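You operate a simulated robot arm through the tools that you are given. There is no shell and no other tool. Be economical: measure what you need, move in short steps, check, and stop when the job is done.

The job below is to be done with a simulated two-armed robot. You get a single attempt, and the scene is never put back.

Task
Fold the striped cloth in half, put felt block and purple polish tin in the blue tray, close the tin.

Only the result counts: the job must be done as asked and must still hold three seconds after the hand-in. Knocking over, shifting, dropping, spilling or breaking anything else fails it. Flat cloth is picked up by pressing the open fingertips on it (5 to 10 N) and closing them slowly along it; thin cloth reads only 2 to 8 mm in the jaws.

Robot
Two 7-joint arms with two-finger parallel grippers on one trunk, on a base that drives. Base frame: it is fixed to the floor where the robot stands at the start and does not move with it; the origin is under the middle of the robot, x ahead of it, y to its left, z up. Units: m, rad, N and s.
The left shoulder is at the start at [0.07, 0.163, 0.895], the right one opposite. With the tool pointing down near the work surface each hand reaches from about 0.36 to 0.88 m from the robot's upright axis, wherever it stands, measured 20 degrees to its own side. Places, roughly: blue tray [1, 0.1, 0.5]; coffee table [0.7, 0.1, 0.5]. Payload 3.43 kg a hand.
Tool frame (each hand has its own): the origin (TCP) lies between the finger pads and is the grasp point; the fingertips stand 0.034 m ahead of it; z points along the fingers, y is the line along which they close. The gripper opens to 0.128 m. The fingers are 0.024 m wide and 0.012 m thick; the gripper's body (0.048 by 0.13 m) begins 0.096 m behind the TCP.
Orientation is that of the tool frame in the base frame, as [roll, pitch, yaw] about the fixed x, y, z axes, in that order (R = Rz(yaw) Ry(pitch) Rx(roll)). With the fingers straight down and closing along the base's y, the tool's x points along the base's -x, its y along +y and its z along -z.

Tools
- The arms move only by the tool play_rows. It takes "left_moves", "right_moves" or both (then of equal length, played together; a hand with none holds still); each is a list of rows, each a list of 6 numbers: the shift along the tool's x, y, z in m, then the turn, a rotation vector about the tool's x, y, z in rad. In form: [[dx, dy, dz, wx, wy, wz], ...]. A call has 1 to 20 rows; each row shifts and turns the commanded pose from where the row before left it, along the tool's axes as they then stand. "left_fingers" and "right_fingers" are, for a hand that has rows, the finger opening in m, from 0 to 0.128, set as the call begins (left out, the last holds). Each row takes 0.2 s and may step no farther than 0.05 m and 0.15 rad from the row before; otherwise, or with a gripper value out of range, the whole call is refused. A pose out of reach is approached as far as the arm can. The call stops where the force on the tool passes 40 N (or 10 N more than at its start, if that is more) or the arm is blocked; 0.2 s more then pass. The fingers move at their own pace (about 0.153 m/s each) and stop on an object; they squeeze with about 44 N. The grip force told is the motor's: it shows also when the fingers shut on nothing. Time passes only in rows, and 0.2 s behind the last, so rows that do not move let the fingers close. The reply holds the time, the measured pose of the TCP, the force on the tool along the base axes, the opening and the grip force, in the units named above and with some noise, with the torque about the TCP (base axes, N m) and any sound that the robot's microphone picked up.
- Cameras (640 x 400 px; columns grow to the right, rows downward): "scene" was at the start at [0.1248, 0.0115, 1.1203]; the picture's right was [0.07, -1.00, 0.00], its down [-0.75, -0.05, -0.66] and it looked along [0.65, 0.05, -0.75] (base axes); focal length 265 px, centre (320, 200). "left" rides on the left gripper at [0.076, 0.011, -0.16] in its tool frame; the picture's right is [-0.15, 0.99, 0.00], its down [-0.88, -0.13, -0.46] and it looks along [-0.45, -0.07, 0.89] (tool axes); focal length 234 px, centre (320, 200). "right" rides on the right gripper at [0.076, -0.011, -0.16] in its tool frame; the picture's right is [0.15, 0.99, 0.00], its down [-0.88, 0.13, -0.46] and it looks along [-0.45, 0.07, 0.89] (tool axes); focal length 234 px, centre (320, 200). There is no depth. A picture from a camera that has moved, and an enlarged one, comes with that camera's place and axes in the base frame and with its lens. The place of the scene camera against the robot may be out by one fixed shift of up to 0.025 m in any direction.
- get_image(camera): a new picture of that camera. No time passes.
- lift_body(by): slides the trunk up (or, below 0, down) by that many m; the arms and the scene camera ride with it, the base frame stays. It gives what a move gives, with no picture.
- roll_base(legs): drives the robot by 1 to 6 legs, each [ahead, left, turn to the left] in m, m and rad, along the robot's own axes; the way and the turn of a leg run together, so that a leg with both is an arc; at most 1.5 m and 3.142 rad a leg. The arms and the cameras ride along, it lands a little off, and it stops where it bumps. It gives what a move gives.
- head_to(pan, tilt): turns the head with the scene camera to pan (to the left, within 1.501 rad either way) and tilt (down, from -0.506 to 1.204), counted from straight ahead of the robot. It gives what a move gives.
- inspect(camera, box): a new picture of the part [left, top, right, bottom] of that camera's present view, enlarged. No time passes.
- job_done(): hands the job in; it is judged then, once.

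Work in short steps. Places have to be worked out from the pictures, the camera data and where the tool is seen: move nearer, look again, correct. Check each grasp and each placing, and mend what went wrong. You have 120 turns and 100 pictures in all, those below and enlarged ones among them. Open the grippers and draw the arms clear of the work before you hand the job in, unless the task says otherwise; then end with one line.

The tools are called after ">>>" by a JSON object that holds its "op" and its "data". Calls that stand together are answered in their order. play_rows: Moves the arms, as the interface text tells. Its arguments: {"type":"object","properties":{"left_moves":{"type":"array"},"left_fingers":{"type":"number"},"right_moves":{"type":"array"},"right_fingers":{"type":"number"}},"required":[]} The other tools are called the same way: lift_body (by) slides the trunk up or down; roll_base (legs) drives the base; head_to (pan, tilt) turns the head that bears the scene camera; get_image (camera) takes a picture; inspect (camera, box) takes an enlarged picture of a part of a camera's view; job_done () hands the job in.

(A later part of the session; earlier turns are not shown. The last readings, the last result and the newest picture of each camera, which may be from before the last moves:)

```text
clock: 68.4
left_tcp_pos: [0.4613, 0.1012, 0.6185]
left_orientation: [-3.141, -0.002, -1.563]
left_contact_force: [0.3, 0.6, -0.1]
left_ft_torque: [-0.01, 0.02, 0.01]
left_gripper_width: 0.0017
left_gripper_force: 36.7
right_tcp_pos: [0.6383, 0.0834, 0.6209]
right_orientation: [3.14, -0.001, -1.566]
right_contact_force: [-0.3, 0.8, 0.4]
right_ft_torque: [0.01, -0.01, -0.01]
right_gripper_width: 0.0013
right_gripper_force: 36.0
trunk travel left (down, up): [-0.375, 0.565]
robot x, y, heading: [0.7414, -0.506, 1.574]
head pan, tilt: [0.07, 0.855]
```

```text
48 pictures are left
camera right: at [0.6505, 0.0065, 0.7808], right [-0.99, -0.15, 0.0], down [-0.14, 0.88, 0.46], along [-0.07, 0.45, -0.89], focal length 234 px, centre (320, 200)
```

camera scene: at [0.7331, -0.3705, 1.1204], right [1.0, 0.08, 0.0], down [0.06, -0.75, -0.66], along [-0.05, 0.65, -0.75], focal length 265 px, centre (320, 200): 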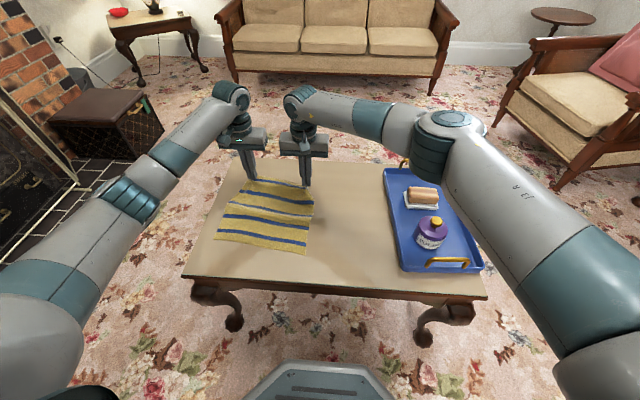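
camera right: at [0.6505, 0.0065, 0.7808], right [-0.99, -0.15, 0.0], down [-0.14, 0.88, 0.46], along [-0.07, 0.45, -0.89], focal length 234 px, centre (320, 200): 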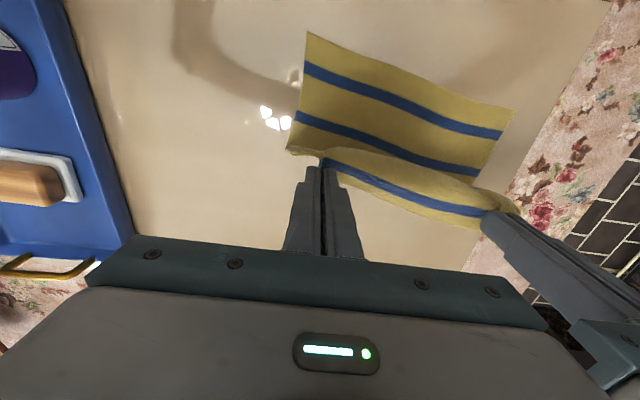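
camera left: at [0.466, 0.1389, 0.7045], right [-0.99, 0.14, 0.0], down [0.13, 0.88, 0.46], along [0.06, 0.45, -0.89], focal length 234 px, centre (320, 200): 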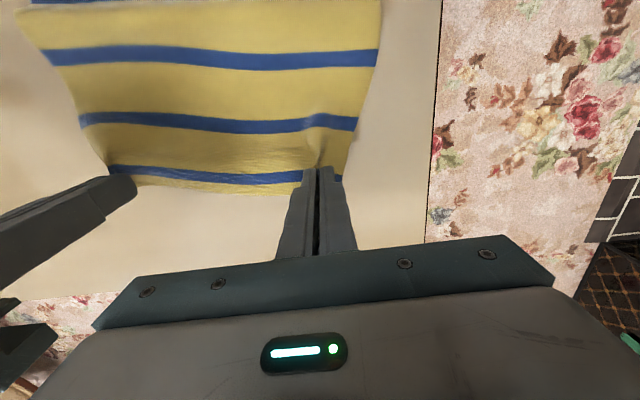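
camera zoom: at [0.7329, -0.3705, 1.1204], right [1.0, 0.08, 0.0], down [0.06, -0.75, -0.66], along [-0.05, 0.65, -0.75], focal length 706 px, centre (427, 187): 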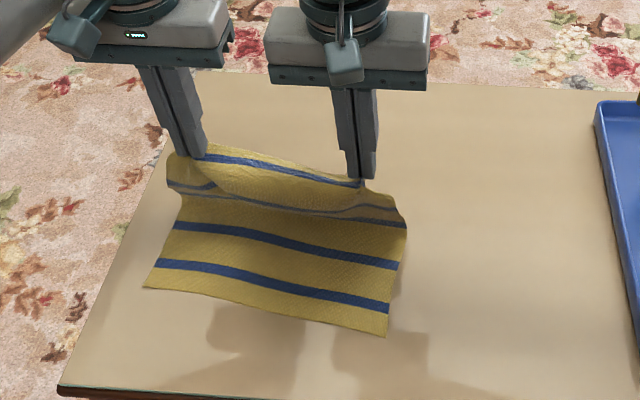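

The pinch makes the cloth leave the fingers toward the robot, so it bulges. I'll tilt both hands about 0.8 rad, fingers pointing away from the robot and pivoting about the tips, so the sheet hangs straight.

>>> {"op": "play_rows", "data": {"left_moves": [[0.0046, 0, -0.001, 0, -0.135, 0], [0.0046, 0, -0.001, 0, -0.135, 0], [0.0046, 0, -0.001, 0, -0.135, 0], [0.0046, 0, -0.001, 0, -0.135, 0], [0.0046, 0, -0.001, 0, -0.135, 0], [0.0046, 0, -0.001, 0, -0.135, 0], [0, 0, 0, 0, 0, 0]], "right_moves": [[0.0046, 0, -0.001, 0, -0.135, 0], [0.0046, 0, -0.001, 0, -0.135, 0], [0.0046, 0, -0.001, 0, -0.135, 0], [0.0046, 0, -0.001, 0, -0.135, 0], [0.0046, 0, -0.001, 0, -0.135, 0], [0.0046, 0, -0.001, 0, -0.135, 0], [0, 0, 0, 0, 0, 0]]}}

>>> {"op": "get_image", "data": {"camera": "scene"}}

>>> {"op": "get_image", "data": {"camera": "right"}}

```text
clock: 70.0
left_tcp_pos: [0.4641, 0.0746, 0.6158]
left_orientation: [3.141, 0.811, -1.567]
left_contact_force: [-0.3, 0.3, 1.1]
left_ft_torque: [-0.02, -0.01, 0.0]
left_gripper_width: 0.0017
left_gripper_force: 36.8
right_tcp_pos: [0.6383, 0.0558, 0.6186]
right_orientation: [-3.14, 0.812, -1.566]
right_contact_force: [-0.9, -0.4, 0.5]
right_ft_torque: [0.03, -0.03, 0.05]
right_gripper_width: 0.0016
right_gripper_force: 36.6
trunk travel left (down, up): [-0.375, 0.565]
robot x, y, heading: [0.7462, -0.5057, 1.584]
head pan, tilt: [0.07, 0.855]
```

```text
47 pictures are left
camera scene: at [0.7331, -0.3702, 1.1204], right [1.0, 0.08, 0.0], down [0.06, -0.75, -0.66], along [-0.05, 0.65, -0.75], focal length 265 px, centre (320, 200)
```

scene: 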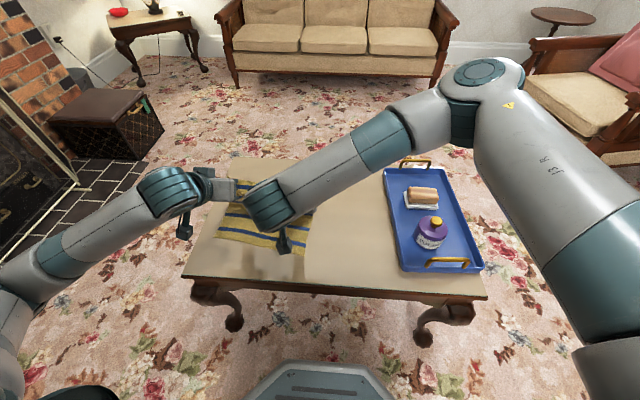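

```text
46 pictures are left
camera right: at [0.6509, -0.1124, 0.6738], right [-0.99, -0.11, -0.11], down [-0.13, 0.28, 0.95], along [-0.07, 0.96, -0.29], focal length 234 px, centre (320, 200)
```

right: 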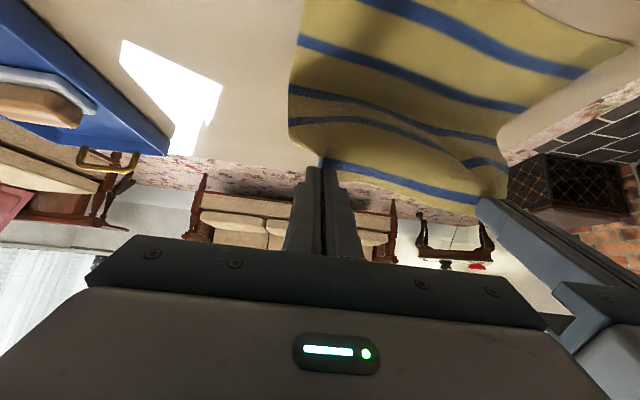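

The sheet now hangs straight. I'll continue the arc down toward the near edge with the hands kept tilted.

>>> {"op": "play_rows", "data": {"left_moves": [[0.0122, 0.0015, -0.0063, 0, 0, 0], [0.0122, 0.0015, -0.0063, 0, 0, 0], [0.0143, 0.0014, -0.0035, 0, 0, 0], [0.0143, 0.0014, -0.0035, 0, 0, 0], [0.0148, 0.0011, 0.0004, 0, 0, 0], [0.0148, 0.0011, 0.0004, 0, 0, 0], [0.0115, 0.0007, 0.0027, 0, 0, 0], [0.0115, 0.0007, 0.0027, 0, 0, 0], [0, 0, 0, 0, 0, 0]], "right_moves": [[0.0122, 0.0015, -0.0063, 0, 0, 0], [0.0122, 0.0015, -0.0063, 0, 0, 0], [0.0143, 0.0014, -0.0035, 0, 0, 0], [0.0143, 0.0014, -0.0035, 0, 0, 0], [0.0148, 0.0011, 0.0004, 0, 0, 0], [0.0148, 0.0011, 0.0004, 0, 0, 0], [0.0115, 0.0007, 0.0027, 0, 0, 0], [0.0115, 0.0007, 0.0027, 0, 0, 0], [0, 0, 0, 0, 0, 0]]}}

>>> {"op": "get_image", "data": {"camera": "right"}}

>>> {"op": "get_image", "data": {"camera": "left"}}

>>> {"op": "get_image", "data": {"camera": "scene"}}

```text
clock: 72.0
left_tcp_pos: [0.4553, -0.0077, 0.5478]
left_orientation: [-3.141, 0.81, -1.564]
left_contact_force: [0.1, -0.2, 0.5]
left_ft_torque: [0.0, 0.0, 0.03]
left_gripper_width: 0.0014
left_gripper_force: 36.0
right_tcp_pos: [0.6309, -0.0276, 0.5519]
right_orientation: [3.141, 0.811, -1.566]
right_contact_force: [-0.4, 1.1, -0.1]
right_ft_torque: [0.0, -0.04, -0.01]
right_gripper_width: 0.0016
right_gripper_force: 36.5
trunk travel left (down, up): [-0.375, 0.565]
robot x, y, heading: [0.7426, -0.5038, 1.574]
head pan, tilt: [0.07, 0.855]
```

```text
45 pictures are left
camera right: at [0.6431, -0.1955, 0.6073], right [-0.99, -0.11, -0.11], down [-0.13, 0.28, 0.95], along [-0.07, 0.95, -0.29], focal length 234 px, centre (320, 200)
```

right: 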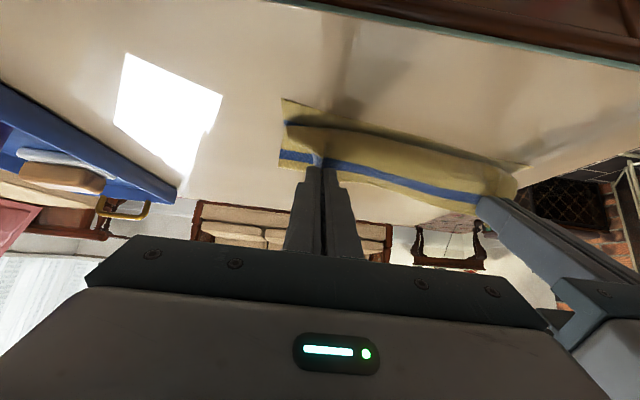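

```text
44 pictures are left
camera left: at [0.4448, -0.176, 0.6043], right [-0.99, 0.1, 0.11], down [0.13, 0.28, 0.95], along [0.06, 0.96, -0.29], focal length 234 px, centre (320, 200)
```

left: 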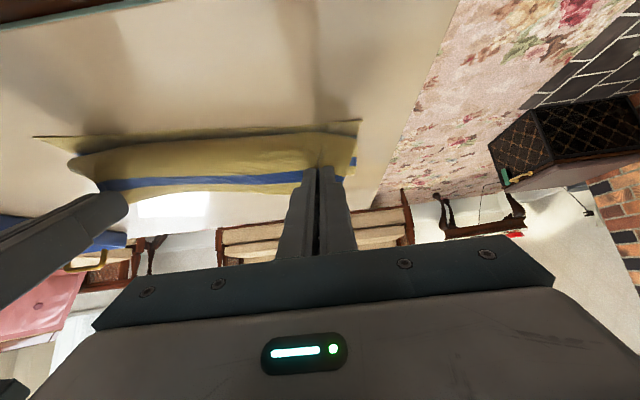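

```text
43 pictures are left
camera scene: at [0.733, -0.3703, 1.1204], right [1.0, 0.08, 0.0], down [0.06, -0.75, -0.66], along [-0.05, 0.65, -0.75], focal length 265 px, centre (320, 200)
```

scene: 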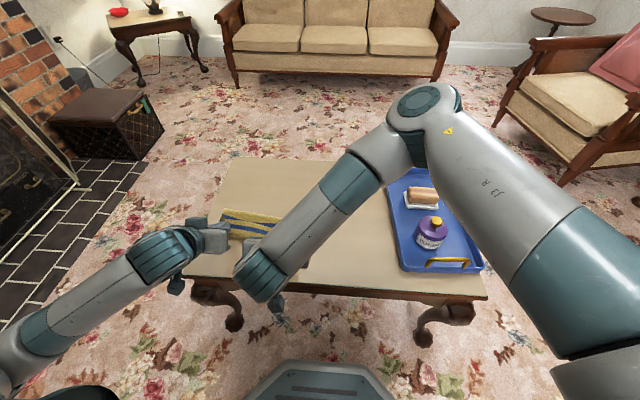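

There's still slack: the fold is forming about 0.03 m too near because the hands were too far forward at the peak. I'll unroll again with the hands tilted, then lift to the peak directly above the true mid-line.

>>> {"op": "play_rows", "data": {"left_moves": [[-0.0302, -0.0029, 0.0056, 0, 0, 0], [-0.0302, -0.0029, 0.0056, 0, 0, 0], [-0.0302, -0.0029, 0.0056, 0, 0, 0], [-0.0205, -0.0034, 0.0216, 0, 0, 0], [-0.0205, -0.0034, 0.0216, 0, 0, 0], [0.0002, -0.0026, 0.0313, 0, 0, 0], [0.0002, -0.0026, 0.0313, 0, 0, 0], [0.0002, -0.0026, 0.0313, 0, 0, 0], [0, 0, 0, 0, 0, 0], [-0.0165, 0.0015, -0.0335, 0, 0, 0], [-0.001, 0.0029, -0.0352, 0, 0, 0], [0.0075, 0.0023, -0.0203, 0, 0, 0], [0.0075, 0.0023, -0.0203, 0, 0, 0], [0, 0, 0, 0, 0, 0]], "right_moves": [[-0.0302, -0.0029, 0.0056, 0, 0, 0], [-0.0302, -0.0029, 0.0056, 0, 0, 0], [-0.0302, -0.0029, 0.0056, 0, 0, 0], [-0.0205, -0.0034, 0.0216, 0, 0, 0], [-0.0205, -0.0034, 0.0216, 0, 0, 0], [0.0002, -0.0026, 0.0313, 0, 0, 0], [0.0002, -0.0026, 0.0313, 0, 0, 0], [0.0002, -0.0026, 0.0313, 0, 0, 0], [0, 0, 0, 0, 0, 0], [-0.0165, 0.0015, -0.0335, 0, 0, 0], [-0.001, 0.0029, -0.0352, 0, 0, 0], [0.0075, 0.0023, -0.0203, 0, 0, 0], [0.0075, 0.0023, -0.0203, 0, 0, 0], [0, 0, 0, 0, 0, 0]]}}

>>> {"op": "get_image", "data": {"camera": "scene"}}

>>> {"op": "get_image", "data": {"camera": "right"}}

>>> {"op": "get_image", "data": {"camera": "left"}}

```text
clock: 75.0
left_tcp_pos: [0.4673, 0.1145, 0.6155]
left_orientation: [3.141, 0.811, -1.563]
left_contact_force: [0.7, -0.5, -0.5]
left_ft_torque: [-0.01, 0.04, 0.0]
left_gripper_width: 0.0015
left_gripper_force: 36.4
right_tcp_pos: [0.6442, 0.0953, 0.617]
right_orientation: [3.139, 0.809, -1.565]
right_contact_force: [-0.1, 0.5, -0.7]
right_ft_torque: [0.04, -0.01, 0.01]
right_gripper_width: 0.0018
right_gripper_force: 36.8
trunk travel left (down, up): [-0.375, 0.565]
robot x, y, heading: [0.7426, -0.5036, 1.577]
head pan, tilt: [0.07, 0.855]
```

```text
42 pictures are left
camera scene: at [0.733, -0.3702, 1.1203], right [1.0, 0.08, 0.0], down [0.06, -0.75, -0.66], along [-0.05, 0.65, -0.75], focal length 265 px, centre (320, 200)
```

scene: 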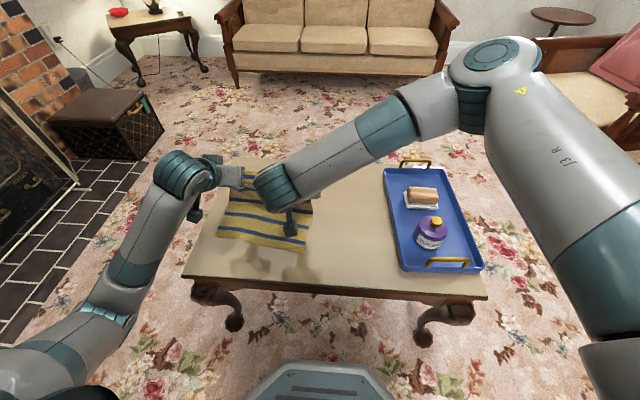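

```text
41 pictures are left
camera right: at [0.6567, -0.0725, 0.672], right [-0.99, -0.11, -0.11], down [-0.13, 0.28, 0.95], along [-0.07, 0.95, -0.29], focal length 234 px, centre (320, 200)
```

right: 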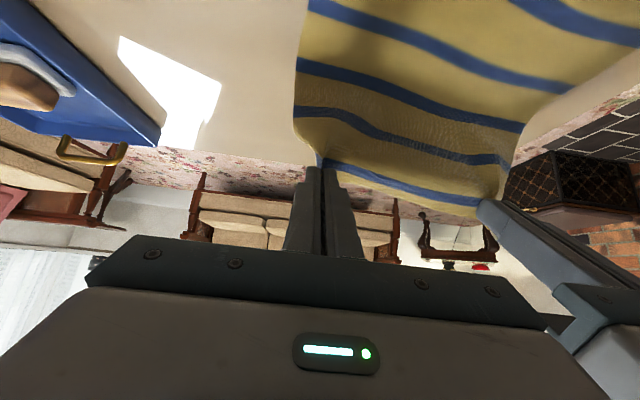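

```text
40 pictures are left
camera left: at [0.4573, -0.0519, 0.6713], right [-0.99, 0.1, 0.11], down [0.13, 0.28, 0.95], along [0.06, 0.96, -0.29], focal length 234 px, centre (320, 200)
```

left: 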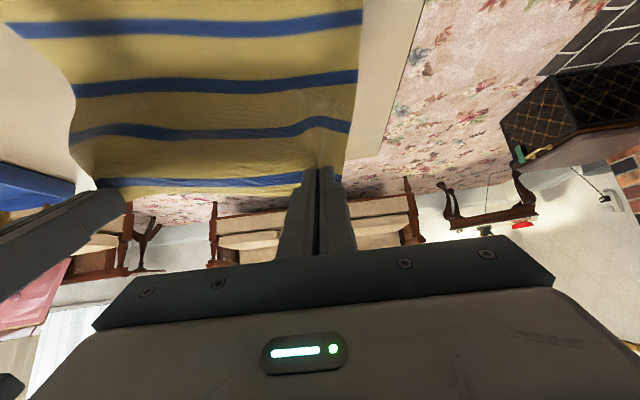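

The hands are now just beyond the mid-line with the sheet hanging. The near edge sits at about y 0.004 on the left and −0.028 on the right. I'll descend diagonally so the sheet lays onto itself.

>>> {"op": "play_rows", "data": {"left_moves": [[0.0213, 0.0013, 0.0045, 0, 0, 0], [0.0213, 0.0013, 0.0045, 0, 0, 0], [0.0212, 0.0017, -0.0005, 0, 0, 0], [0.0212, 0.0017, -0.0005, 0, 0, 0], [0.0193, 0.0017, -0.0022, 0, 0, 0], [0.0193, 0.0017, -0.0022, 0, 0, 0], [0, 0, 0, 0, 0, 0]], "right_moves": [[0.0213, 0.0013, 0.0045, 0, 0, 0], [0.0213, 0.0013, 0.0045, 0, 0, 0], [0.0212, 0.0017, -0.0005, 0, 0, 0], [0.0212, 0.0017, -0.0005, 0, 0, 0], [0.0193, 0.0017, -0.0022, 0, 0, 0], [0.0193, 0.0017, -0.0022, 0, 0, 0], [0, 0, 0, 0, 0, 0]]}}

>>> {"op": "inspect", "data": {"camera": "scene", "box": [180, 150, 340, 270]}}

>>> {"op": "get_image", "data": {"camera": "right"}}

>>> {"op": "get_image", "data": {"camera": "left"}}

```text
clock: 76.6
left_tcp_pos: [0.4593, 0.0321, 0.5236]
left_orientation: [-3.14, 0.811, -1.565]
left_contact_force: [0.1, 0.1, 0.6]
left_ft_torque: [-0.01, 0.0, -0.02]
left_gripper_width: 0.0014
left_gripper_force: 36.4
right_tcp_pos: [0.6343, 0.0149, 0.525]
right_orientation: [-3.141, 0.81, -1.567]
right_contact_force: [0.5, 0.5, 0.1]
right_ft_torque: [0.0, -0.01, 0.0]
right_gripper_width: 0.0017
right_gripper_force: 36.7
trunk travel left (down, up): [-0.375, 0.565]
robot x, y, heading: [0.7438, -0.5031, 1.576]
head pan, tilt: [0.07, 0.855]
```

```text
3.33 times, centred on (260, 210) of scene
camera zoom: at [0.733, -0.3703, 1.1204], right [1.0, 0.08, 0.0], down [0.06, -0.75, -0.66], along [-0.05, 0.65, -0.75], focal length 882 px, centre (520, 167)
```

zoom: 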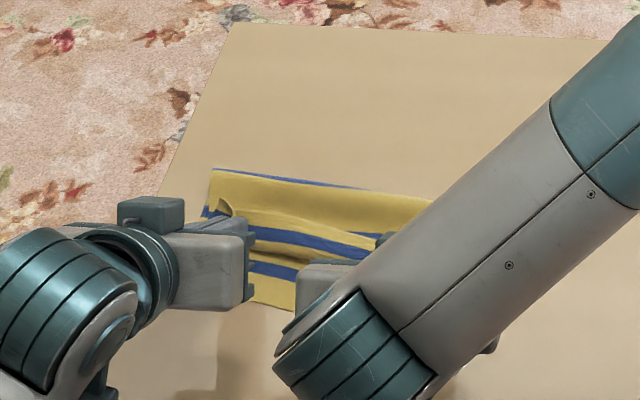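

```text
38 pictures are left
camera right: at [0.6479, -0.1535, 0.5803], right [-0.99, -0.11, -0.11], down [-0.13, 0.28, 0.95], along [-0.07, 0.95, -0.29], focal length 234 px, centre (320, 200)
```

right: 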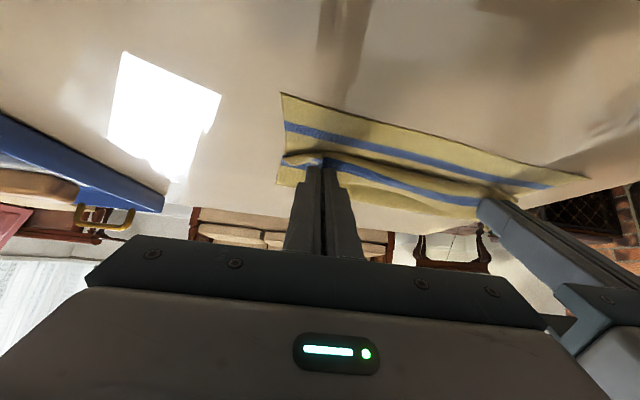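

```text
37 pictures are left
camera left: at [0.4494, -0.1344, 0.5798], right [-0.99, 0.1, 0.11], down [0.13, 0.28, 0.95], along [0.06, 0.96, -0.29], focal length 234 px, centre (320, 200)
```

left: 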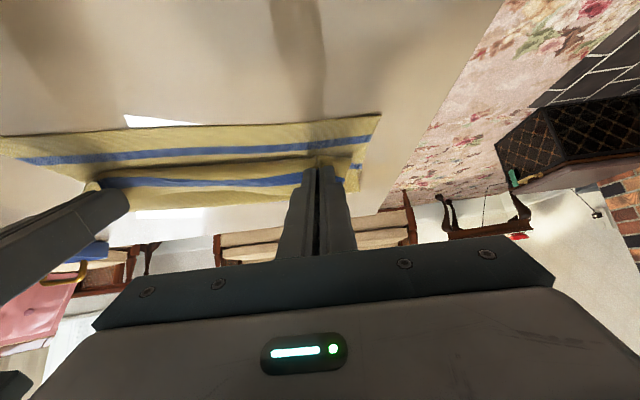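

The fold now lies right at the middle stripe. I'll pull both hands low toward the robot by about 37 mm so the top edge meets the near edge.

>>> {"op": "play_rows", "data": {"left_moves": [[0.0074, 0.001, -0.0056, 0, 0, 0], [0.0074, 0.001, -0.0056, 0, 0, 0], [0.0074, 0.001, -0.0056, 0, 0, 0], [0.0074, 0.001, -0.0056, 0, 0, 0], [0, 0, 0, 0, 0, 0]], "right_moves": [[0.0074, 0.001, -0.0056, 0, 0, 0], [0.0074, 0.001, -0.0056, 0, 0, 0], [0.0074, 0.001, -0.0056, 0, 0, 0], [0.0074, 0.001, -0.0056, 0, 0, 0], [0, 0, 0, 0, 0, 0]]}}

>>> {"op": "inspect", "data": {"camera": "scene", "box": [180, 150, 340, 270]}}

>>> {"op": "inspect", "data": {"camera": "right", "box": [240, 70, 600, 250]}}

>>> {"op": "inspect", "data": {"camera": "left", "box": [0, 70, 420, 280]}}

```text
clock: 77.8
left_tcp_pos: [0.455, -0.0036, 0.517]
left_orientation: [3.141, 0.809, -1.566]
left_contact_force: [-0.1, 0.3, 0.7]
left_ft_torque: [-0.01, 0.01, -0.01]
left_gripper_width: 0.0014
left_gripper_force: 36.3
right_tcp_pos: [0.6314, -0.0239, 0.5194]
right_orientation: [-3.141, 0.812, -1.565]
right_contact_force: [-0.4, 0.2, 0.0]
right_ft_torque: [0.0, 0.0, -0.01]
right_gripper_width: 0.0015
right_gripper_force: 35.7
trunk travel left (down, up): [-0.375, 0.565]
robot x, y, heading: [0.7409, -0.5059, 1.58]
head pan, tilt: [0.07, 0.855]
```

```text
3.33 times, centred on (260, 210) of scene
camera zoom: at [0.733, -0.3704, 1.1204], right [1.0, 0.08, 0.0], down [0.06, -0.75, -0.66], along [-0.05, 0.65, -0.75], focal length 882 px, centre (520, 167)
```

zoom: 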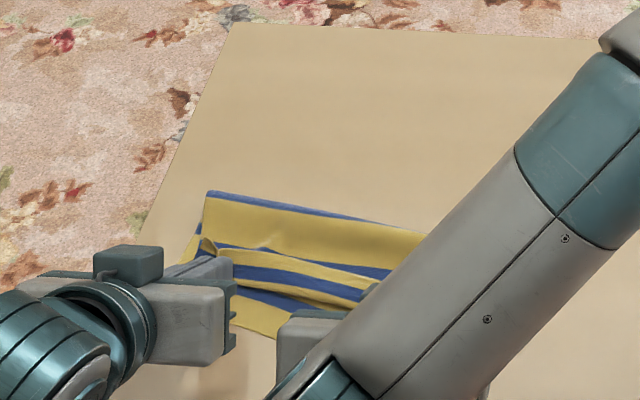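

```text
1.78 times, centred on (420, 160) of right
camera zoom: at [0.644, -0.1908, 0.5744], right [-0.99, -0.11, -0.11], down [-0.13, 0.28, 0.95], along [-0.07, 0.95, -0.29], focal length 416 px, centre (142, 271)
```

zoom: 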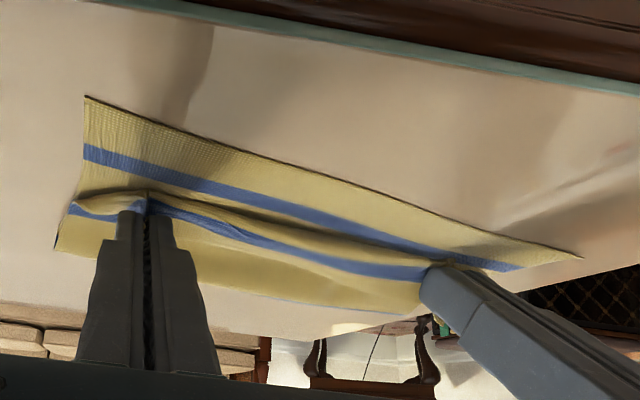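

```text
1.52 times, centred on (210, 175) of left
camera zoom: at [0.4455, -0.1713, 0.5733], right [-0.99, 0.1, 0.11], down [0.13, 0.28, 0.95], along [0.06, 0.96, -0.29], focal length 357 px, centre (488, 238)
```

zoom: 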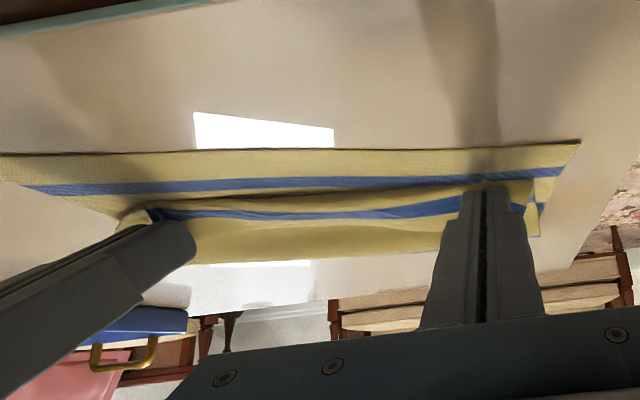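

Low dragging pulled the whole cloth along, so the right side is short by about 50 mm and the left by about 20 mm. I'll lift the hands about 30 mm to free the top layer, move over with a separate amount per hand, and set down.

>>> {"op": "play_rows", "data": {"left_moves": [[-0.0109, 0, -0.0103, 0, 0, 0], [-0.0109, 0, -0.0103, 0, 0, 0], [0.0065, 0, -0.0025, 0, 0, 0], [0.0065, 0, -0.0025, 0, 0, 0], [0.0065, 0, -0.0025, 0, 0, 0], [0.0094, 0, 0.009, 0, 0, 0], [0.0094, 0, 0.009, 0, 0, 0], [0, 0, 0, 0, 0, 0]], "right_moves": [[-0.0109, 0, -0.0103, 0, 0, 0], [-0.0109, 0, -0.0103, 0, 0, 0], [0.0137, 0, -0.01, 0, 0, 0], [0.0137, 0, -0.01, 0, 0, 0], [0.0137, 0, -0.01, 0, 0, 0], [0.0101, 0, 0.0096, 0, 0, 0], [0.0101, 0, 0.0096, 0, 0, 0], [0, 0, 0, 0, 0, 0]]}}

>>> {"op": "inspect", "data": {"camera": "scene", "box": [180, 150, 340, 270]}}

>>> {"op": "inspect", "data": {"camera": "right", "box": [240, 70, 600, 250]}}

>>> {"op": "inspect", "data": {"camera": "left", "box": [0, 70, 420, 280]}}

```text
clock: 79.6
left_tcp_pos: [0.4555, -0.0227, 0.5138]
left_orientation: [3.142, 0.813, -1.566]
left_contact_force: [4.4, 0.0, 6.4]
left_ft_torque: [0.1, -0.09, -0.14]
left_gripper_width: 0.0018
left_gripper_force: 36.3
right_tcp_pos: [0.6312, -0.0729, 0.5146]
right_orientation: [3.141, 0.814, -1.567]
right_contact_force: [-4.5, 3.0, 13.3]
right_ft_torque: [0.26, 0.1, 0.08]
right_gripper_width: 0.0016
right_gripper_force: 36.5
trunk travel left (down, up): [-0.375, 0.565]
robot x, y, heading: [0.7415, -0.5026, 1.577]
head pan, tilt: [0.07, 0.855]
```

```text
3.33 times, centred on (260, 210) of scene
camera zoom: at [0.7335, -0.3716, 1.1209], right [1.0, 0.08, 0.0], down [0.06, -0.75, -0.66], along [-0.05, 0.66, -0.75], focal length 882 px, centre (520, 167)
```

zoom: 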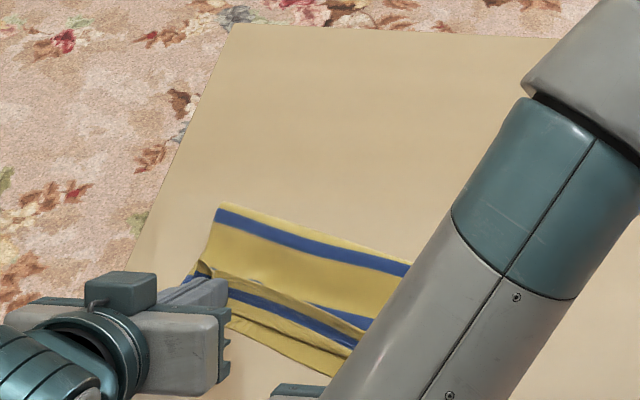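

```text
1.78 times, centred on (420, 160) of right
camera zoom: at [0.6435, -0.2416, 0.5682], right [-0.99, -0.11, -0.1], down [-0.13, 0.27, 0.95], along [-0.07, 0.96, -0.28], focal length 416 px, centre (142, 271)
```

zoom: 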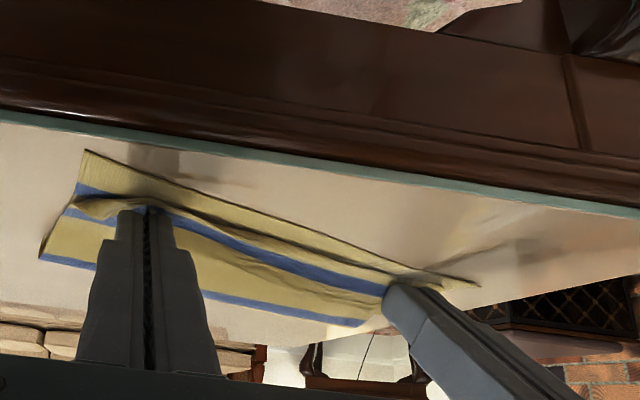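

```text
1.52 times, centred on (210, 175) of left
camera zoom: at [0.446, -0.1903, 0.5696], right [-0.99, 0.1, 0.11], down [0.13, 0.28, 0.95], along [0.06, 0.96, -0.29], focal length 357 px, centre (488, 238)
```

zoom: 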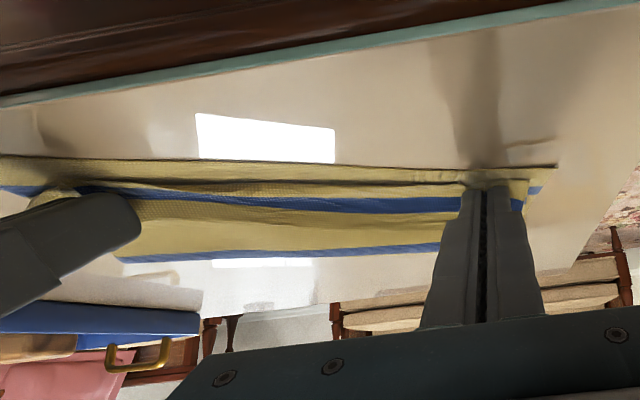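

The left edge is now aligned, but the right top corner is still about 2–3 cm short and the cloth has rotated as a whole. I'll lift again, higher on the right, shift the right about 24 mm and the left about 8 mm, and set down.

>>> {"op": "play_rows", "data": {"left_moves": [[-0.0091, 0, -0.0086, 0, 0, 0], [-0.0091, 0, -0.0086, 0, 0, 0], [0.0019, -0.0015, -0.002, 0, 0, 0], [0.0019, -0.0015, -0.002, 0, 0, 0], [0.0019, -0.0015, -0.002, 0, 0, 0], [0.0059, 0, 0.0057, 0, 0, 0], [0.0059, 0, 0.0057, 0, 0, 0], [0.0059, 0, 0.0057, 0, 0, 0], [0, 0, 0, 0, 0, 0]], "right_moves": [[-0.0163, 0, -0.0155, 0, 0, 0], [-0.0163, 0, -0.0155, 0, 0, 0], [0.0055, 0.0003, -0.0058, 0, 0, 0], [0.0055, 0.0003, -0.0058, 0, 0, 0], [0.0055, 0.0003, -0.0058, 0, 0, 0], [0.0107, 0, 0.0102, 0, 0, 0], [0.0107, 0, 0.0102, 0, 0, 0], [0.0107, 0, 0.0102, 0, 0, 0], [0, 0, 0, 0, 0, 0]]}}

>>> {"op": "get_image", "data": {"camera": "right"}}

>>> {"op": "inspect", "data": {"camera": "left", "box": [0, 70, 420, 280]}}

```text
clock: 81.6
left_tcp_pos: [0.4601, -0.0261, 0.5141]
left_orientation: [3.14, 0.82, -1.564]
left_contact_force: [7.3, -2.8, 23.2]
left_ft_torque: [0.34, -0.23, -0.22]
left_gripper_width: 0.0017
left_gripper_force: 36.4
left hand out of reach, approached as far as the arm can: row 5
right_tcp_pos: [0.6302, -0.0971, 0.5155]
right_orientation: [-3.141, 0.814, -1.566]
right_contact_force: [-6.9, 4.5, 6.5]
right_ft_torque: [0.23, 0.22, 0.15]
right_gripper_width: 0.0017
right_gripper_force: 36.0
trunk travel left (down, up): [-0.375, 0.565]
robot x, y, heading: [0.7441, -0.5023, 1.577]
head pan, tilt: [0.07, 0.855]
```

```text
30 pictures are left
camera right: at [0.6432, -0.2651, 0.5688], right [-0.99, -0.11, -0.1], down [-0.13, 0.27, 0.95], along [-0.07, 0.96, -0.28], focal length 234 px, centre (320, 200)
```

right: 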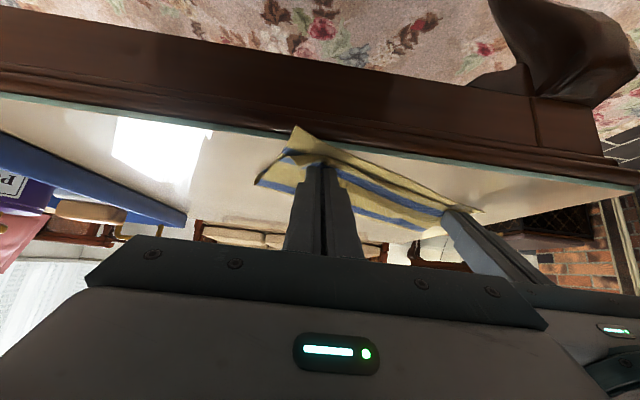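

```text
1.52 times, centred on (210, 175) of left
camera zoom: at [0.4501, -0.1945, 0.5684], right [-0.99, 0.09, 0.11], down [0.13, 0.27, 0.95], along [0.06, 0.96, -0.28], focal length 357 px, centre (488, 238)
```

zoom: 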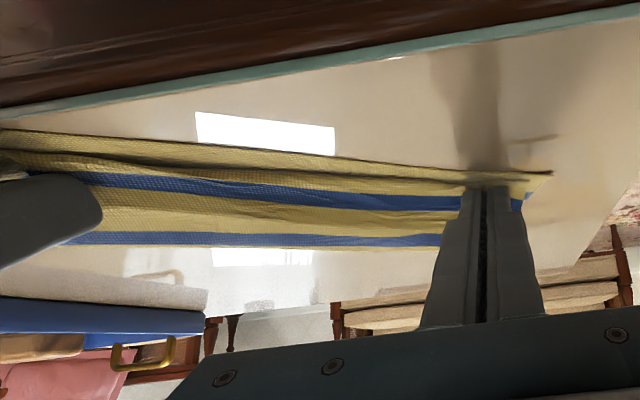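

The bottom layer keeps following the top, and its right corner now overhangs the table edge. I'll unroll fully, pulling both hands back to y ≈ 0.215 to drag the cloth back, square it, and retry with a better path.

>>> {"op": "play_rows", "data": {"left_moves": [[-0.0356, 0, -0.0062, 0, 0, 0], [-0.0356, 0, -0.0062, 0, 0, 0], [-0.0356, 0, -0.0062, 0, 0, 0], [-0.0196, 0.0008, 0.0207, 0, 0, 0], [-0.0196, 0.0008, 0.0207, 0, 0, 0], [-0.0196, 0.0008, 0.0207, 0, 0, 0], [-0.0196, 0.0008, 0.0207, 0, 0, 0], [0.0083, 0, 0.0275, 0, 0, 0], [0.0083, 0, 0.0275, 0, 0, 0], [0.0083, 0, 0.0275, 0, 0, 0], [0, 0, 0, 0, 0, 0]], "right_moves": [[-0.0402, 0, -0.0013, 0, 0, 0], [-0.0402, 0, -0.0013, 0, 0, 0], [-0.0402, 0, -0.0013, 0, 0, 0], [-0.0262, -0.0013, 0.0276, 0, 0, 0], [-0.0262, -0.0013, 0.0276, 0, 0, 0], [-0.0262, -0.0013, 0.0276, 0, 0, 0], [-0.0262, -0.0013, 0.0276, 0, 0, 0], [0.0054, 0, 0.0306, 0, 0, 0], [0.0054, 0, 0.0306, 0, 0, 0], [0.0054, 0, 0.0306, 0, 0, 0], [0, 0, 0, 0, 0, 0]]}}

>>> {"op": "get_image", "data": {"camera": "scene"}}

```text
clock: 84.0
left_tcp_pos: [0.4541, 0.1926, 0.5225]
left_orientation: [3.141, 0.807, -1.567]
left_contact_force: [1.3, 0.2, 0.2]
left_ft_torque: [-0.03, -0.01, 0.0]
left_gripper_width: 0.0018
left_gripper_force: 36.4
right_tcp_pos: [0.6349, 0.1908, 0.5278]
right_orientation: [3.141, 0.811, -1.567]
right_contact_force: [-0.6, -0.5, -0.5]
right_ft_torque: [0.0, -0.01, 0.03]
right_gripper_width: 0.0018
right_gripper_force: 36.3
trunk travel left (down, up): [-0.375, 0.565]
robot x, y, heading: [0.7445, -0.5044, 1.576]
head pan, tilt: [0.07, 0.855]
```

```text
28 pictures are left
camera scene: at [0.733, -0.3704, 1.1204], right [1.0, 0.08, 0.0], down [0.06, -0.75, -0.66], along [-0.05, 0.65, -0.75], focal length 265 px, centre (320, 200)
```

scene: 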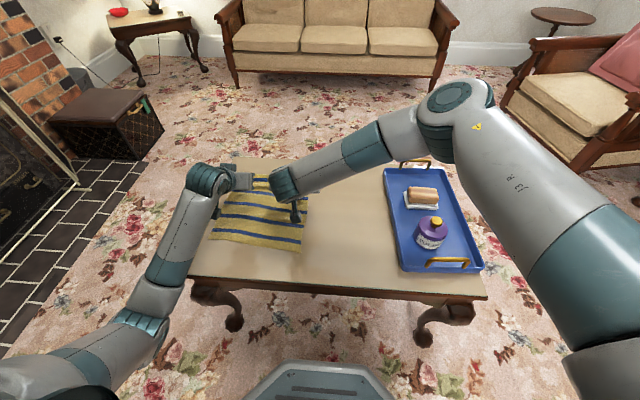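

The cloth is unrolled again, with its near corners at about (0.385, −0.003) and (0.656, −0.026). I'll retry with a path that lays the fold at mid-length, then takes up slack gradually in the air. I'll stop at about 50 mm height to look.

>>> {"op": "play_rows", "data": {"left_moves": [[-0.0223, -0.0004, -0.0143, 0, 0, 0], [-0.0093, 0.0013, -0.0294, 0, 0, 0], [0.0013, 0.002, -0.0304, 0, 0, 0], [0.0083, 0.0023, -0.0291, 0, 0, 0], [0.0114, 0.002, -0.0207, 0, 0, 0], [0, 0, 0, 0, 0, 0], [0, 0, 0, 0, 0, 0], [0.0119, 0.001, -0.0038, 0, 0, 0], [0.0119, 0.001, -0.0038, 0, 0, 0], [0.014, 0.001, -0.0039, 0, 0, 0], [0.014, 0.001, -0.0039, 0, 0, 0], [0.014, 0.001, -0.0039, 0, 0, 0], [0.014, 0.001, -0.0039, 0, 0, 0], [0.0158, 0.001, -0.0022, 0, 0, 0], [0.0158, 0.001, -0.0022, 0, 0, 0], [0, 0, 0, 0, 0, 0]], "right_moves": [[-0.0097, 0.0007, -0.0203, 0, 0, 0], [-0.0093, 0.0013, -0.0294, 0, 0, 0], [0.0013, 0.002, -0.0304, 0, 0, 0], [0.0083, 0.0023, -0.0291, 0, 0, 0], [0.0114, 0.002, -0.0207, 0, 0, 0], [0, 0, 0, 0, 0, 0], [0, 0, 0, 0, 0, 0], [0.0119, 0.001, -0.0038, 0, 0, 0], [0.0119, 0.001, -0.0038, 0, 0, 0], [0.014, 0.001, -0.0039, 0, 0, 0], [0.014, 0.001, -0.0039, 0, 0, 0], [0.014, 0.001, -0.0039, 0, 0, 0], [0.014, 0.001, -0.0039, 0, 0, 0], [0.0158, 0.001, -0.0022, 0, 0, 0], [0.0158, 0.001, -0.0022, 0, 0, 0], [0, 0, 0, 0, 0, 0]]}}

>>> {"op": "get_image", "data": {"camera": "right"}}

>>> {"op": "inspect", "data": {"camera": "scene", "box": [180, 150, 340, 270]}}

```text
clock: 87.4
left_tcp_pos: [0.4412, 0.0113, 0.5561]
left_orientation: [-3.14, 0.809, -1.565]
left_contact_force: [0.5, -0.8, -0.3]
left_ft_torque: [-0.02, 0.01, 0.02]
left_gripper_width: 0.0018
left_gripper_force: 36.8
right_tcp_pos: [0.6199, 0.0001, 0.5537]
right_orientation: [-3.141, 0.811, -1.565]
right_contact_force: [0.2, -0.5, 0.0]
right_ft_torque: [-0.01, 0.0, -0.01]
right_gripper_width: 0.0015
right_gripper_force: 36.6
trunk travel left (down, up): [-0.375, 0.565]
robot x, y, heading: [0.7434, -0.5044, 1.575]
head pan, tilt: [0.07, 0.855]
```

```text
27 pictures are left
camera right: at [0.6315, -0.168, 0.6082], right [-0.99, -0.11, -0.11], down [-0.13, 0.28, 0.95], along [-0.07, 0.95, -0.29], focal length 234 px, centre (320, 200)
```

right: 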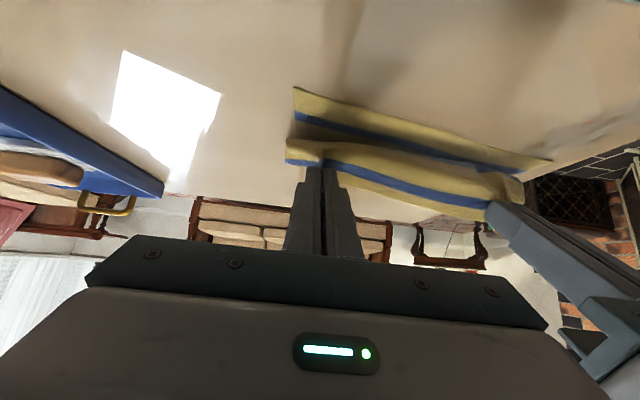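

```text
3.33 times, centred on (260, 210) of scene
camera zoom: at [0.733, -0.3703, 1.1204], right [1.0, 0.08, 0.0], down [0.06, -0.75, -0.66], along [-0.05, 0.65, -0.75], focal length 882 px, centre (520, 167)
```

zoom: 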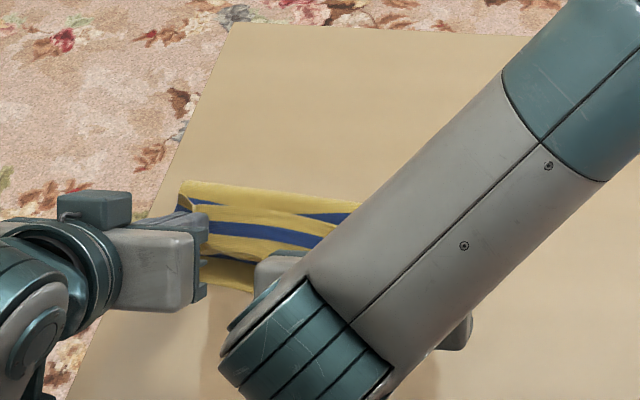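

The near edge hasn't moved and the fold is close to mid-length. I'll finish by moving both hands about 32 mm toward the robot in the air and setting down.

>>> {"op": "play_rows", "data": {"left_moves": [[0.0119, 0.0009, -0.0038, 0, 0, 0], [0.0119, 0.0009, -0.0038, 0, 0, 0], [0.0136, 0.0004, 0.0068, 0, 0, 0], [0.0136, 0.0004, 0.0068, 0, 0, 0], [0, 0, 0, 0, 0, 0]], "right_moves": [[0.0133, 0.0011, -0.0053, 0, 0, 0], [0.0133, 0.0011, -0.0053, 0, 0, 0], [0.0127, 0.0004, 0.0059, 0, 0, 0], [0.0127, 0.0004, 0.0059, 0, 0, 0], [0, 0, 0, 0, 0, 0]]}}

>>> {"op": "inspect", "data": {"camera": "right", "box": [240, 70, 600, 250]}}

>>> {"op": "inspect", "data": {"camera": "left", "box": [0, 70, 420, 280]}}

>>> {"op": "inspect", "data": {"camera": "scene", "box": [180, 150, 340, 270]}}

```text
clock: 88.6
left_tcp_pos: [0.4386, -0.0205, 0.5143]
left_orientation: [-3.142, 0.809, -1.567]
left_contact_force: [0.0, -0.8, 1.2]
left_ft_torque: [0.02, 0.02, 0.0]
left_gripper_width: 0.0016
left_gripper_force: 36.9
right_tcp_pos: [0.6161, -0.0361, 0.5143]
right_orientation: [-3.141, 0.81, -1.566]
right_contact_force: [-0.1, -0.2, 1.1]
right_ft_torque: [0.03, -0.01, -0.01]
right_gripper_width: 0.0018
right_gripper_force: 36.3
trunk travel left (down, up): [-0.375, 0.565]
robot x, y, heading: [0.739, -0.503, 1.576]
head pan, tilt: [0.07, 0.855]
```

```text
1.78 times, centred on (420, 160) of right
camera zoom: at [0.6286, -0.2038, 0.5702], right [-0.99, -0.11, -0.11], down [-0.13, 0.28, 0.95], along [-0.07, 0.96, -0.29], focal length 416 px, centre (142, 271)
```

zoom: 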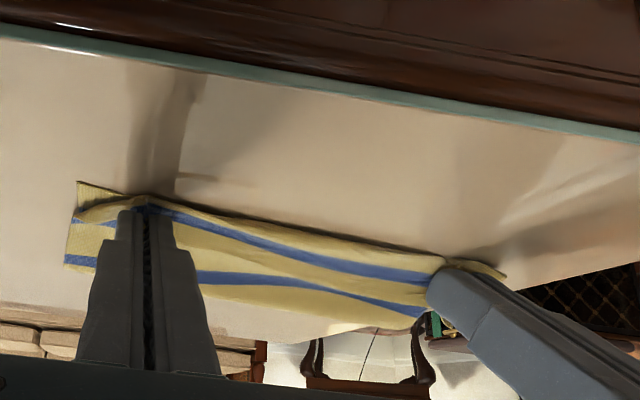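

```text
1.52 times, centred on (210, 175) of left
camera zoom: at [0.4288, -0.1876, 0.5715], right [-0.99, 0.1, 0.11], down [0.13, 0.28, 0.95], along [0.06, 0.96, -0.29], focal length 357 px, centre (488, 238)
```

zoom: 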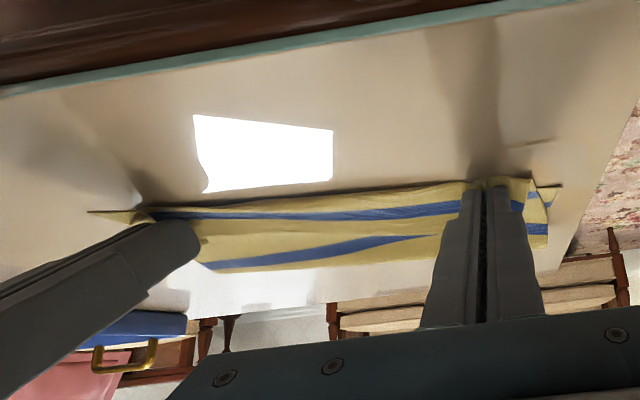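

```text
3.33 times, centred on (260, 210) of scene
camera zoom: at [0.733, -0.3704, 1.1204], right [1.0, 0.08, 0.0], down [0.06, -0.75, -0.66], along [-0.05, 0.65, -0.75], focal length 882 px, centre (520, 167)
```

zoom: 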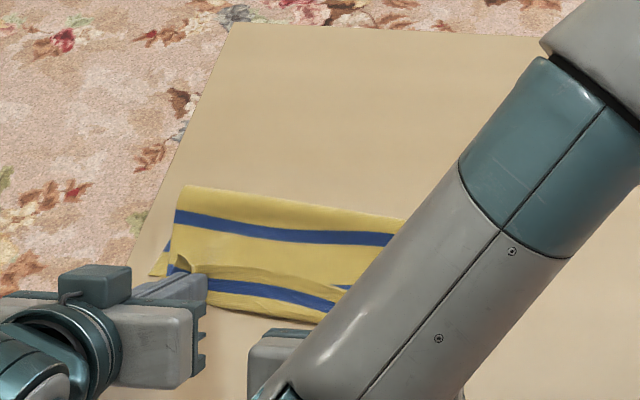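

This is much closer, but the fold is still about 2 cm short: the middle stripe sits on the top layer. I'll unroll once more and repeat with a slightly steeper initial descent to set the fold on the middle stripe.

>>> {"op": "play_rows", "data": {"left_moves": [[-0.0356, 0, -0.0062, 0, 0, 0], [-0.0356, 0, -0.0062, 0, 0, 0], [-0.0356, 0, -0.0062, 0, 0, 0], [-0.0196, -0.003, 0.0207, 0, 0, 0], [-0.0196, -0.003, 0.0207, 0, 0, 0], [-0.0196, -0.003, 0.0207, 0, 0, 0], [-0.0196, -0.003, 0.0207, 0, 0, 0], [0.0083, 0, 0.0275, 0, 0, 0], [0.0083, 0, 0.0275, 0, 0, 0], [0.0083, 0, 0.0275, 0, 0, 0], [0, 0, 0, 0, 0, 0]], "right_moves": [[-0.0356, 0, -0.0062, 0, 0, 0], [-0.0356, 0, -0.0062, 0, 0, 0], [-0.0356, 0, -0.0062, 0, 0, 0], [-0.0196, -0.0033, 0.0207, 0, 0, 0], [-0.0196, -0.0033, 0.0207, 0, 0, 0], [-0.0196, -0.0033, 0.0207, 0, 0, 0], [-0.0196, -0.0033, 0.0207, 0, 0, 0], [0.0083, 0, 0.0275, 0, 0, 0], [0.0083, 0, 0.0275, 0, 0, 0], [0.0083, 0, 0.0275, 0, 0, 0], [0, 0, 0, 0, 0, 0]]}}

>>> {"op": "play_rows", "data": {"left_moves": [[-0.0189, 0.0003, -0.0222, 0, 0, 0], [-0.0073, 0.0015, -0.0316, 0, 0, 0], [0.0054, 0.0025, -0.0347, 0, 0, 0], [0.0133, 0.0027, -0.0314, 0, 0, 0], [0, 0, 0, 0, 0, 0], [0, 0, 0, 0, 0, 0], [0.016, 0.0007, 0.0042, 0, 0, 0], [0.016, 0.0007, 0.0042, 0, 0, 0], [0.0169, 0.0011, -0.0011, 0, 0, 0], [0.0169, 0.0011, -0.0011, 0, 0, 0], [0.0147, 0.0013, -0.0067, 0, 0, 0], [0.0147, 0.0013, -0.0067, 0, 0, 0], [0, 0, 0, 0, 0, 0]], "right_moves": [[-0.0189, 0.0003, -0.0222, 0, 0, 0], [-0.0073, 0.0015, -0.0316, 0, 0, 0], [0.0054, 0.0025, -0.0347, 0, 0, 0], [0.0133, 0.0027, -0.0314, 0, 0, 0], [0, 0, 0, 0, 0, 0], [0, 0, 0, 0, 0, 0], [0.016, 0.0007, 0.0042, 0, 0, 0], [0.016, 0.0007, 0.0042, 0, 0, 0], [0.0169, 0.0011, -0.0011, 0, 0, 0], [0.0169, 0.0011, -0.0011, 0, 0, 0], [0.0147, 0.0013, -0.0067, 0, 0, 0], [0.0147, 0.0013, -0.0067, 0, 0, 0], [0, 0, 0, 0, 0, 0]]}}

>>> {"op": "inspect", "data": {"camera": "scene", "box": [180, 150, 340, 270]}}

>>> {"op": "get_image", "data": {"camera": "right"}}

```text
clock: 91.0
left_tcp_pos: [0.449, 0.197, 0.5299]
left_orientation: [-3.142, 0.81, -1.566]
left_contact_force: [0.1, -0.1, 0.4]
left_ft_torque: [-0.02, 0.02, 0.0]
left_gripper_width: 0.0017
left_gripper_force: 36.4
right_tcp_pos: [0.6283, 0.1817, 0.5314]
right_orientation: [-3.142, 0.809, -1.567]
right_contact_force: [0.1, 0.2, 0.1]
right_ft_torque: [0.01, -0.02, 0.0]
right_gripper_width: 0.0015
right_gripper_force: 36.6
trunk travel left (down, up): [-0.375, 0.565]
robot x, y, heading: [0.7409, -0.5018, 1.576]
head pan, tilt: [0.07, 0.855]
```

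```text
clock: 93.8
left_tcp_pos: [0.4367, 0.0444, 0.5539]
left_orientation: [3.14, 0.809, -1.563]
left_contact_force: [0.4, 0.7, 0.3]
left_ft_torque: [-0.02, 0.01, 0.0]
left_gripper_width: 0.0018
left_gripper_force: 36.7
right_tcp_pos: [0.6146, 0.028, 0.5551]
right_orientation: [-3.141, 0.811, -1.566]
right_contact_force: [-0.6, -0.2, 0.4]
right_ft_torque: [-0.01, 0.03, -0.01]
right_gripper_width: 0.0016
right_gripper_force: 36.3
trunk travel left (down, up): [-0.375, 0.565]
robot x, y, heading: [0.7445, -0.5052, 1.573]
head pan, tilt: [0.07, 0.855]
```

```text
3.33 times, centred on (260, 210) of scene
camera zoom: at [0.733, -0.3703, 1.1204], right [1.0, 0.08, 0.0], down [0.06, -0.75, -0.66], along [-0.05, 0.65, -0.75], focal length 882 px, centre (520, 167)
```

zoom: 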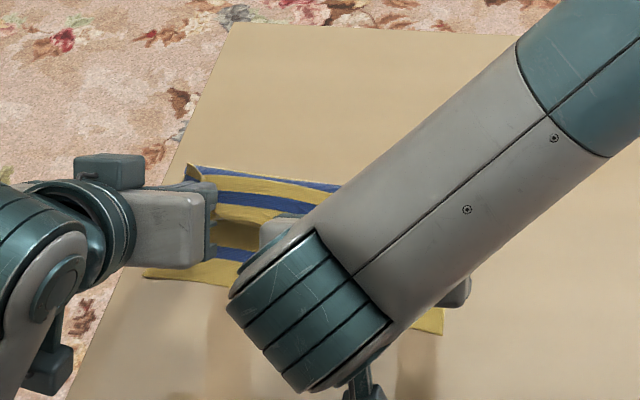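

```text
21 pictures are left
camera right: at [0.6274, -0.1399, 0.61], right [-0.99, -0.11, -0.11], down [-0.13, 0.28, 0.95], along [-0.07, 0.95, -0.29], focal length 234 px, centre (320, 200)
```

right: 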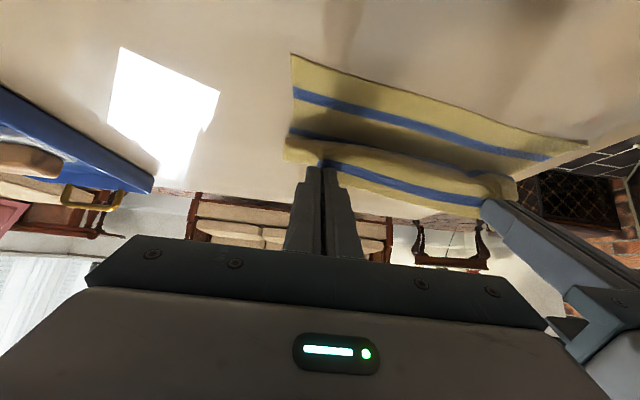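

The fold is on the middle stripe and the near edge hasn't moved. I'll continue with the rest of the path and set down at s ≈ 0.017.

>>> {"op": "play_rows", "data": {"left_moves": [[0.0128, 0.0013, -0.0084, 0, 0, 0], [0.0128, 0.0013, -0.0084, 0, 0, 0], [0.0116, 0.0009, -0.0027, 0, 0, 0], [0.0116, 0.0009, -0.0027, 0, 0, 0], [0.0092, 0.0003, 0.0033, 0, 0, 0], [0.0092, 0.0003, 0.0033, 0, 0, 0], [0, 0, 0, 0, 0, 0]], "right_moves": [[0.0128, 0.0013, -0.0084, 0, 0, 0], [0.0128, 0.0013, -0.0084, 0, 0, 0], [0.0116, 0.0009, -0.0027, 0, 0, 0], [0.0116, 0.0009, -0.0027, 0, 0, 0], [0.0092, 0.0003, 0.0033, 0, 0, 0], [0.0092, 0.0003, 0.0033, 0, 0, 0], [0, 0, 0, 0, 0, 0]]}}

>>> {"op": "inspect", "data": {"camera": "scene", "box": [180, 150, 340, 270]}}

>>> {"op": "inspect", "data": {"camera": "right", "box": [240, 70, 600, 250]}}

>>> {"op": "inspect", "data": {"camera": "left", "box": [0, 70, 420, 280]}}

```text
clock: 95.4
left_tcp_pos: [0.4339, -0.014, 0.5149]
left_orientation: [3.141, 0.81, -1.567]
left_contact_force: [0.1, -0.7, 0.0]
left_ft_torque: [-0.02, 0.01, -0.02]
left_gripper_width: 0.0017
left_gripper_force: 37.3
right_tcp_pos: [0.6107, -0.0301, 0.5179]
right_orientation: [-3.14, 0.812, -1.565]
right_contact_force: [-0.8, -0.1, -0.6]
right_ft_torque: [0.02, 0.0, 0.0]
right_gripper_width: 0.0017
right_gripper_force: 37.0
trunk travel left (down, up): [-0.375, 0.565]
robot x, y, heading: [0.7436, -0.5055, 1.574]
head pan, tilt: [0.07, 0.855]
```

```text
3.33 times, centred on (260, 210) of scene
camera zoom: at [0.733, -0.3704, 1.1204], right [1.0, 0.08, 0.0], down [0.06, -0.75, -0.66], along [-0.05, 0.65, -0.75], focal length 882 px, centre (520, 167)
```

zoom: 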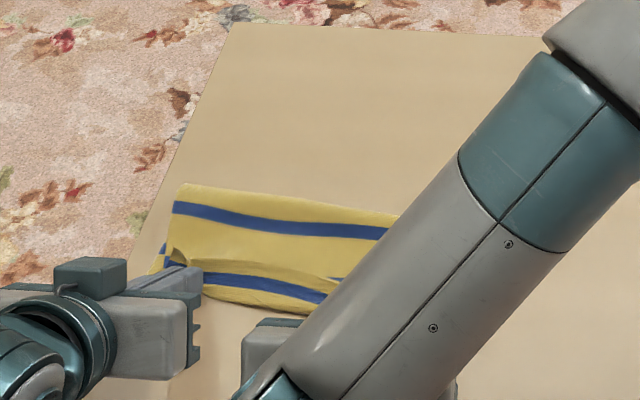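

```text
1.78 times, centred on (420, 160) of right
camera zoom: at [0.6232, -0.1974, 0.5722], right [-0.99, -0.11, -0.11], down [-0.13, 0.28, 0.95], along [-0.07, 0.95, -0.29], focal length 416 px, centre (142, 271)
```

zoom: 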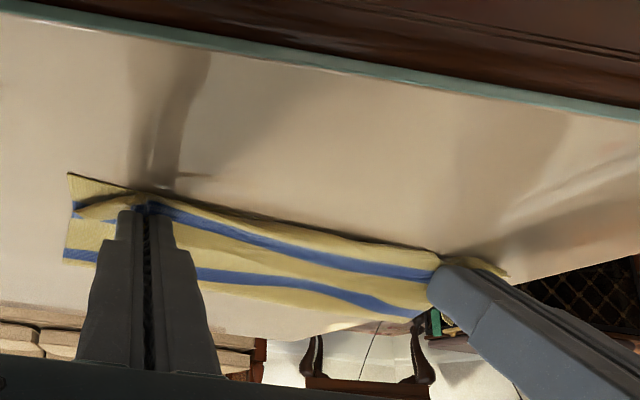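

```text
1.52 times, centred on (210, 175) of left
camera zoom: at [0.4231, -0.1816, 0.5712], right [-0.99, 0.1, 0.11], down [0.13, 0.28, 0.95], along [0.06, 0.96, -0.29], focal length 357 px, centre (488, 238)
```

zoom: 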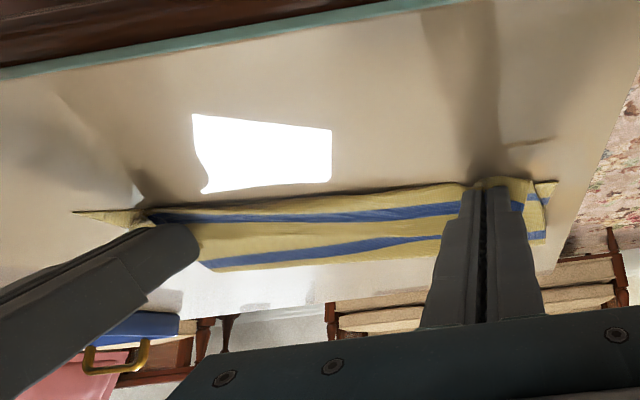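

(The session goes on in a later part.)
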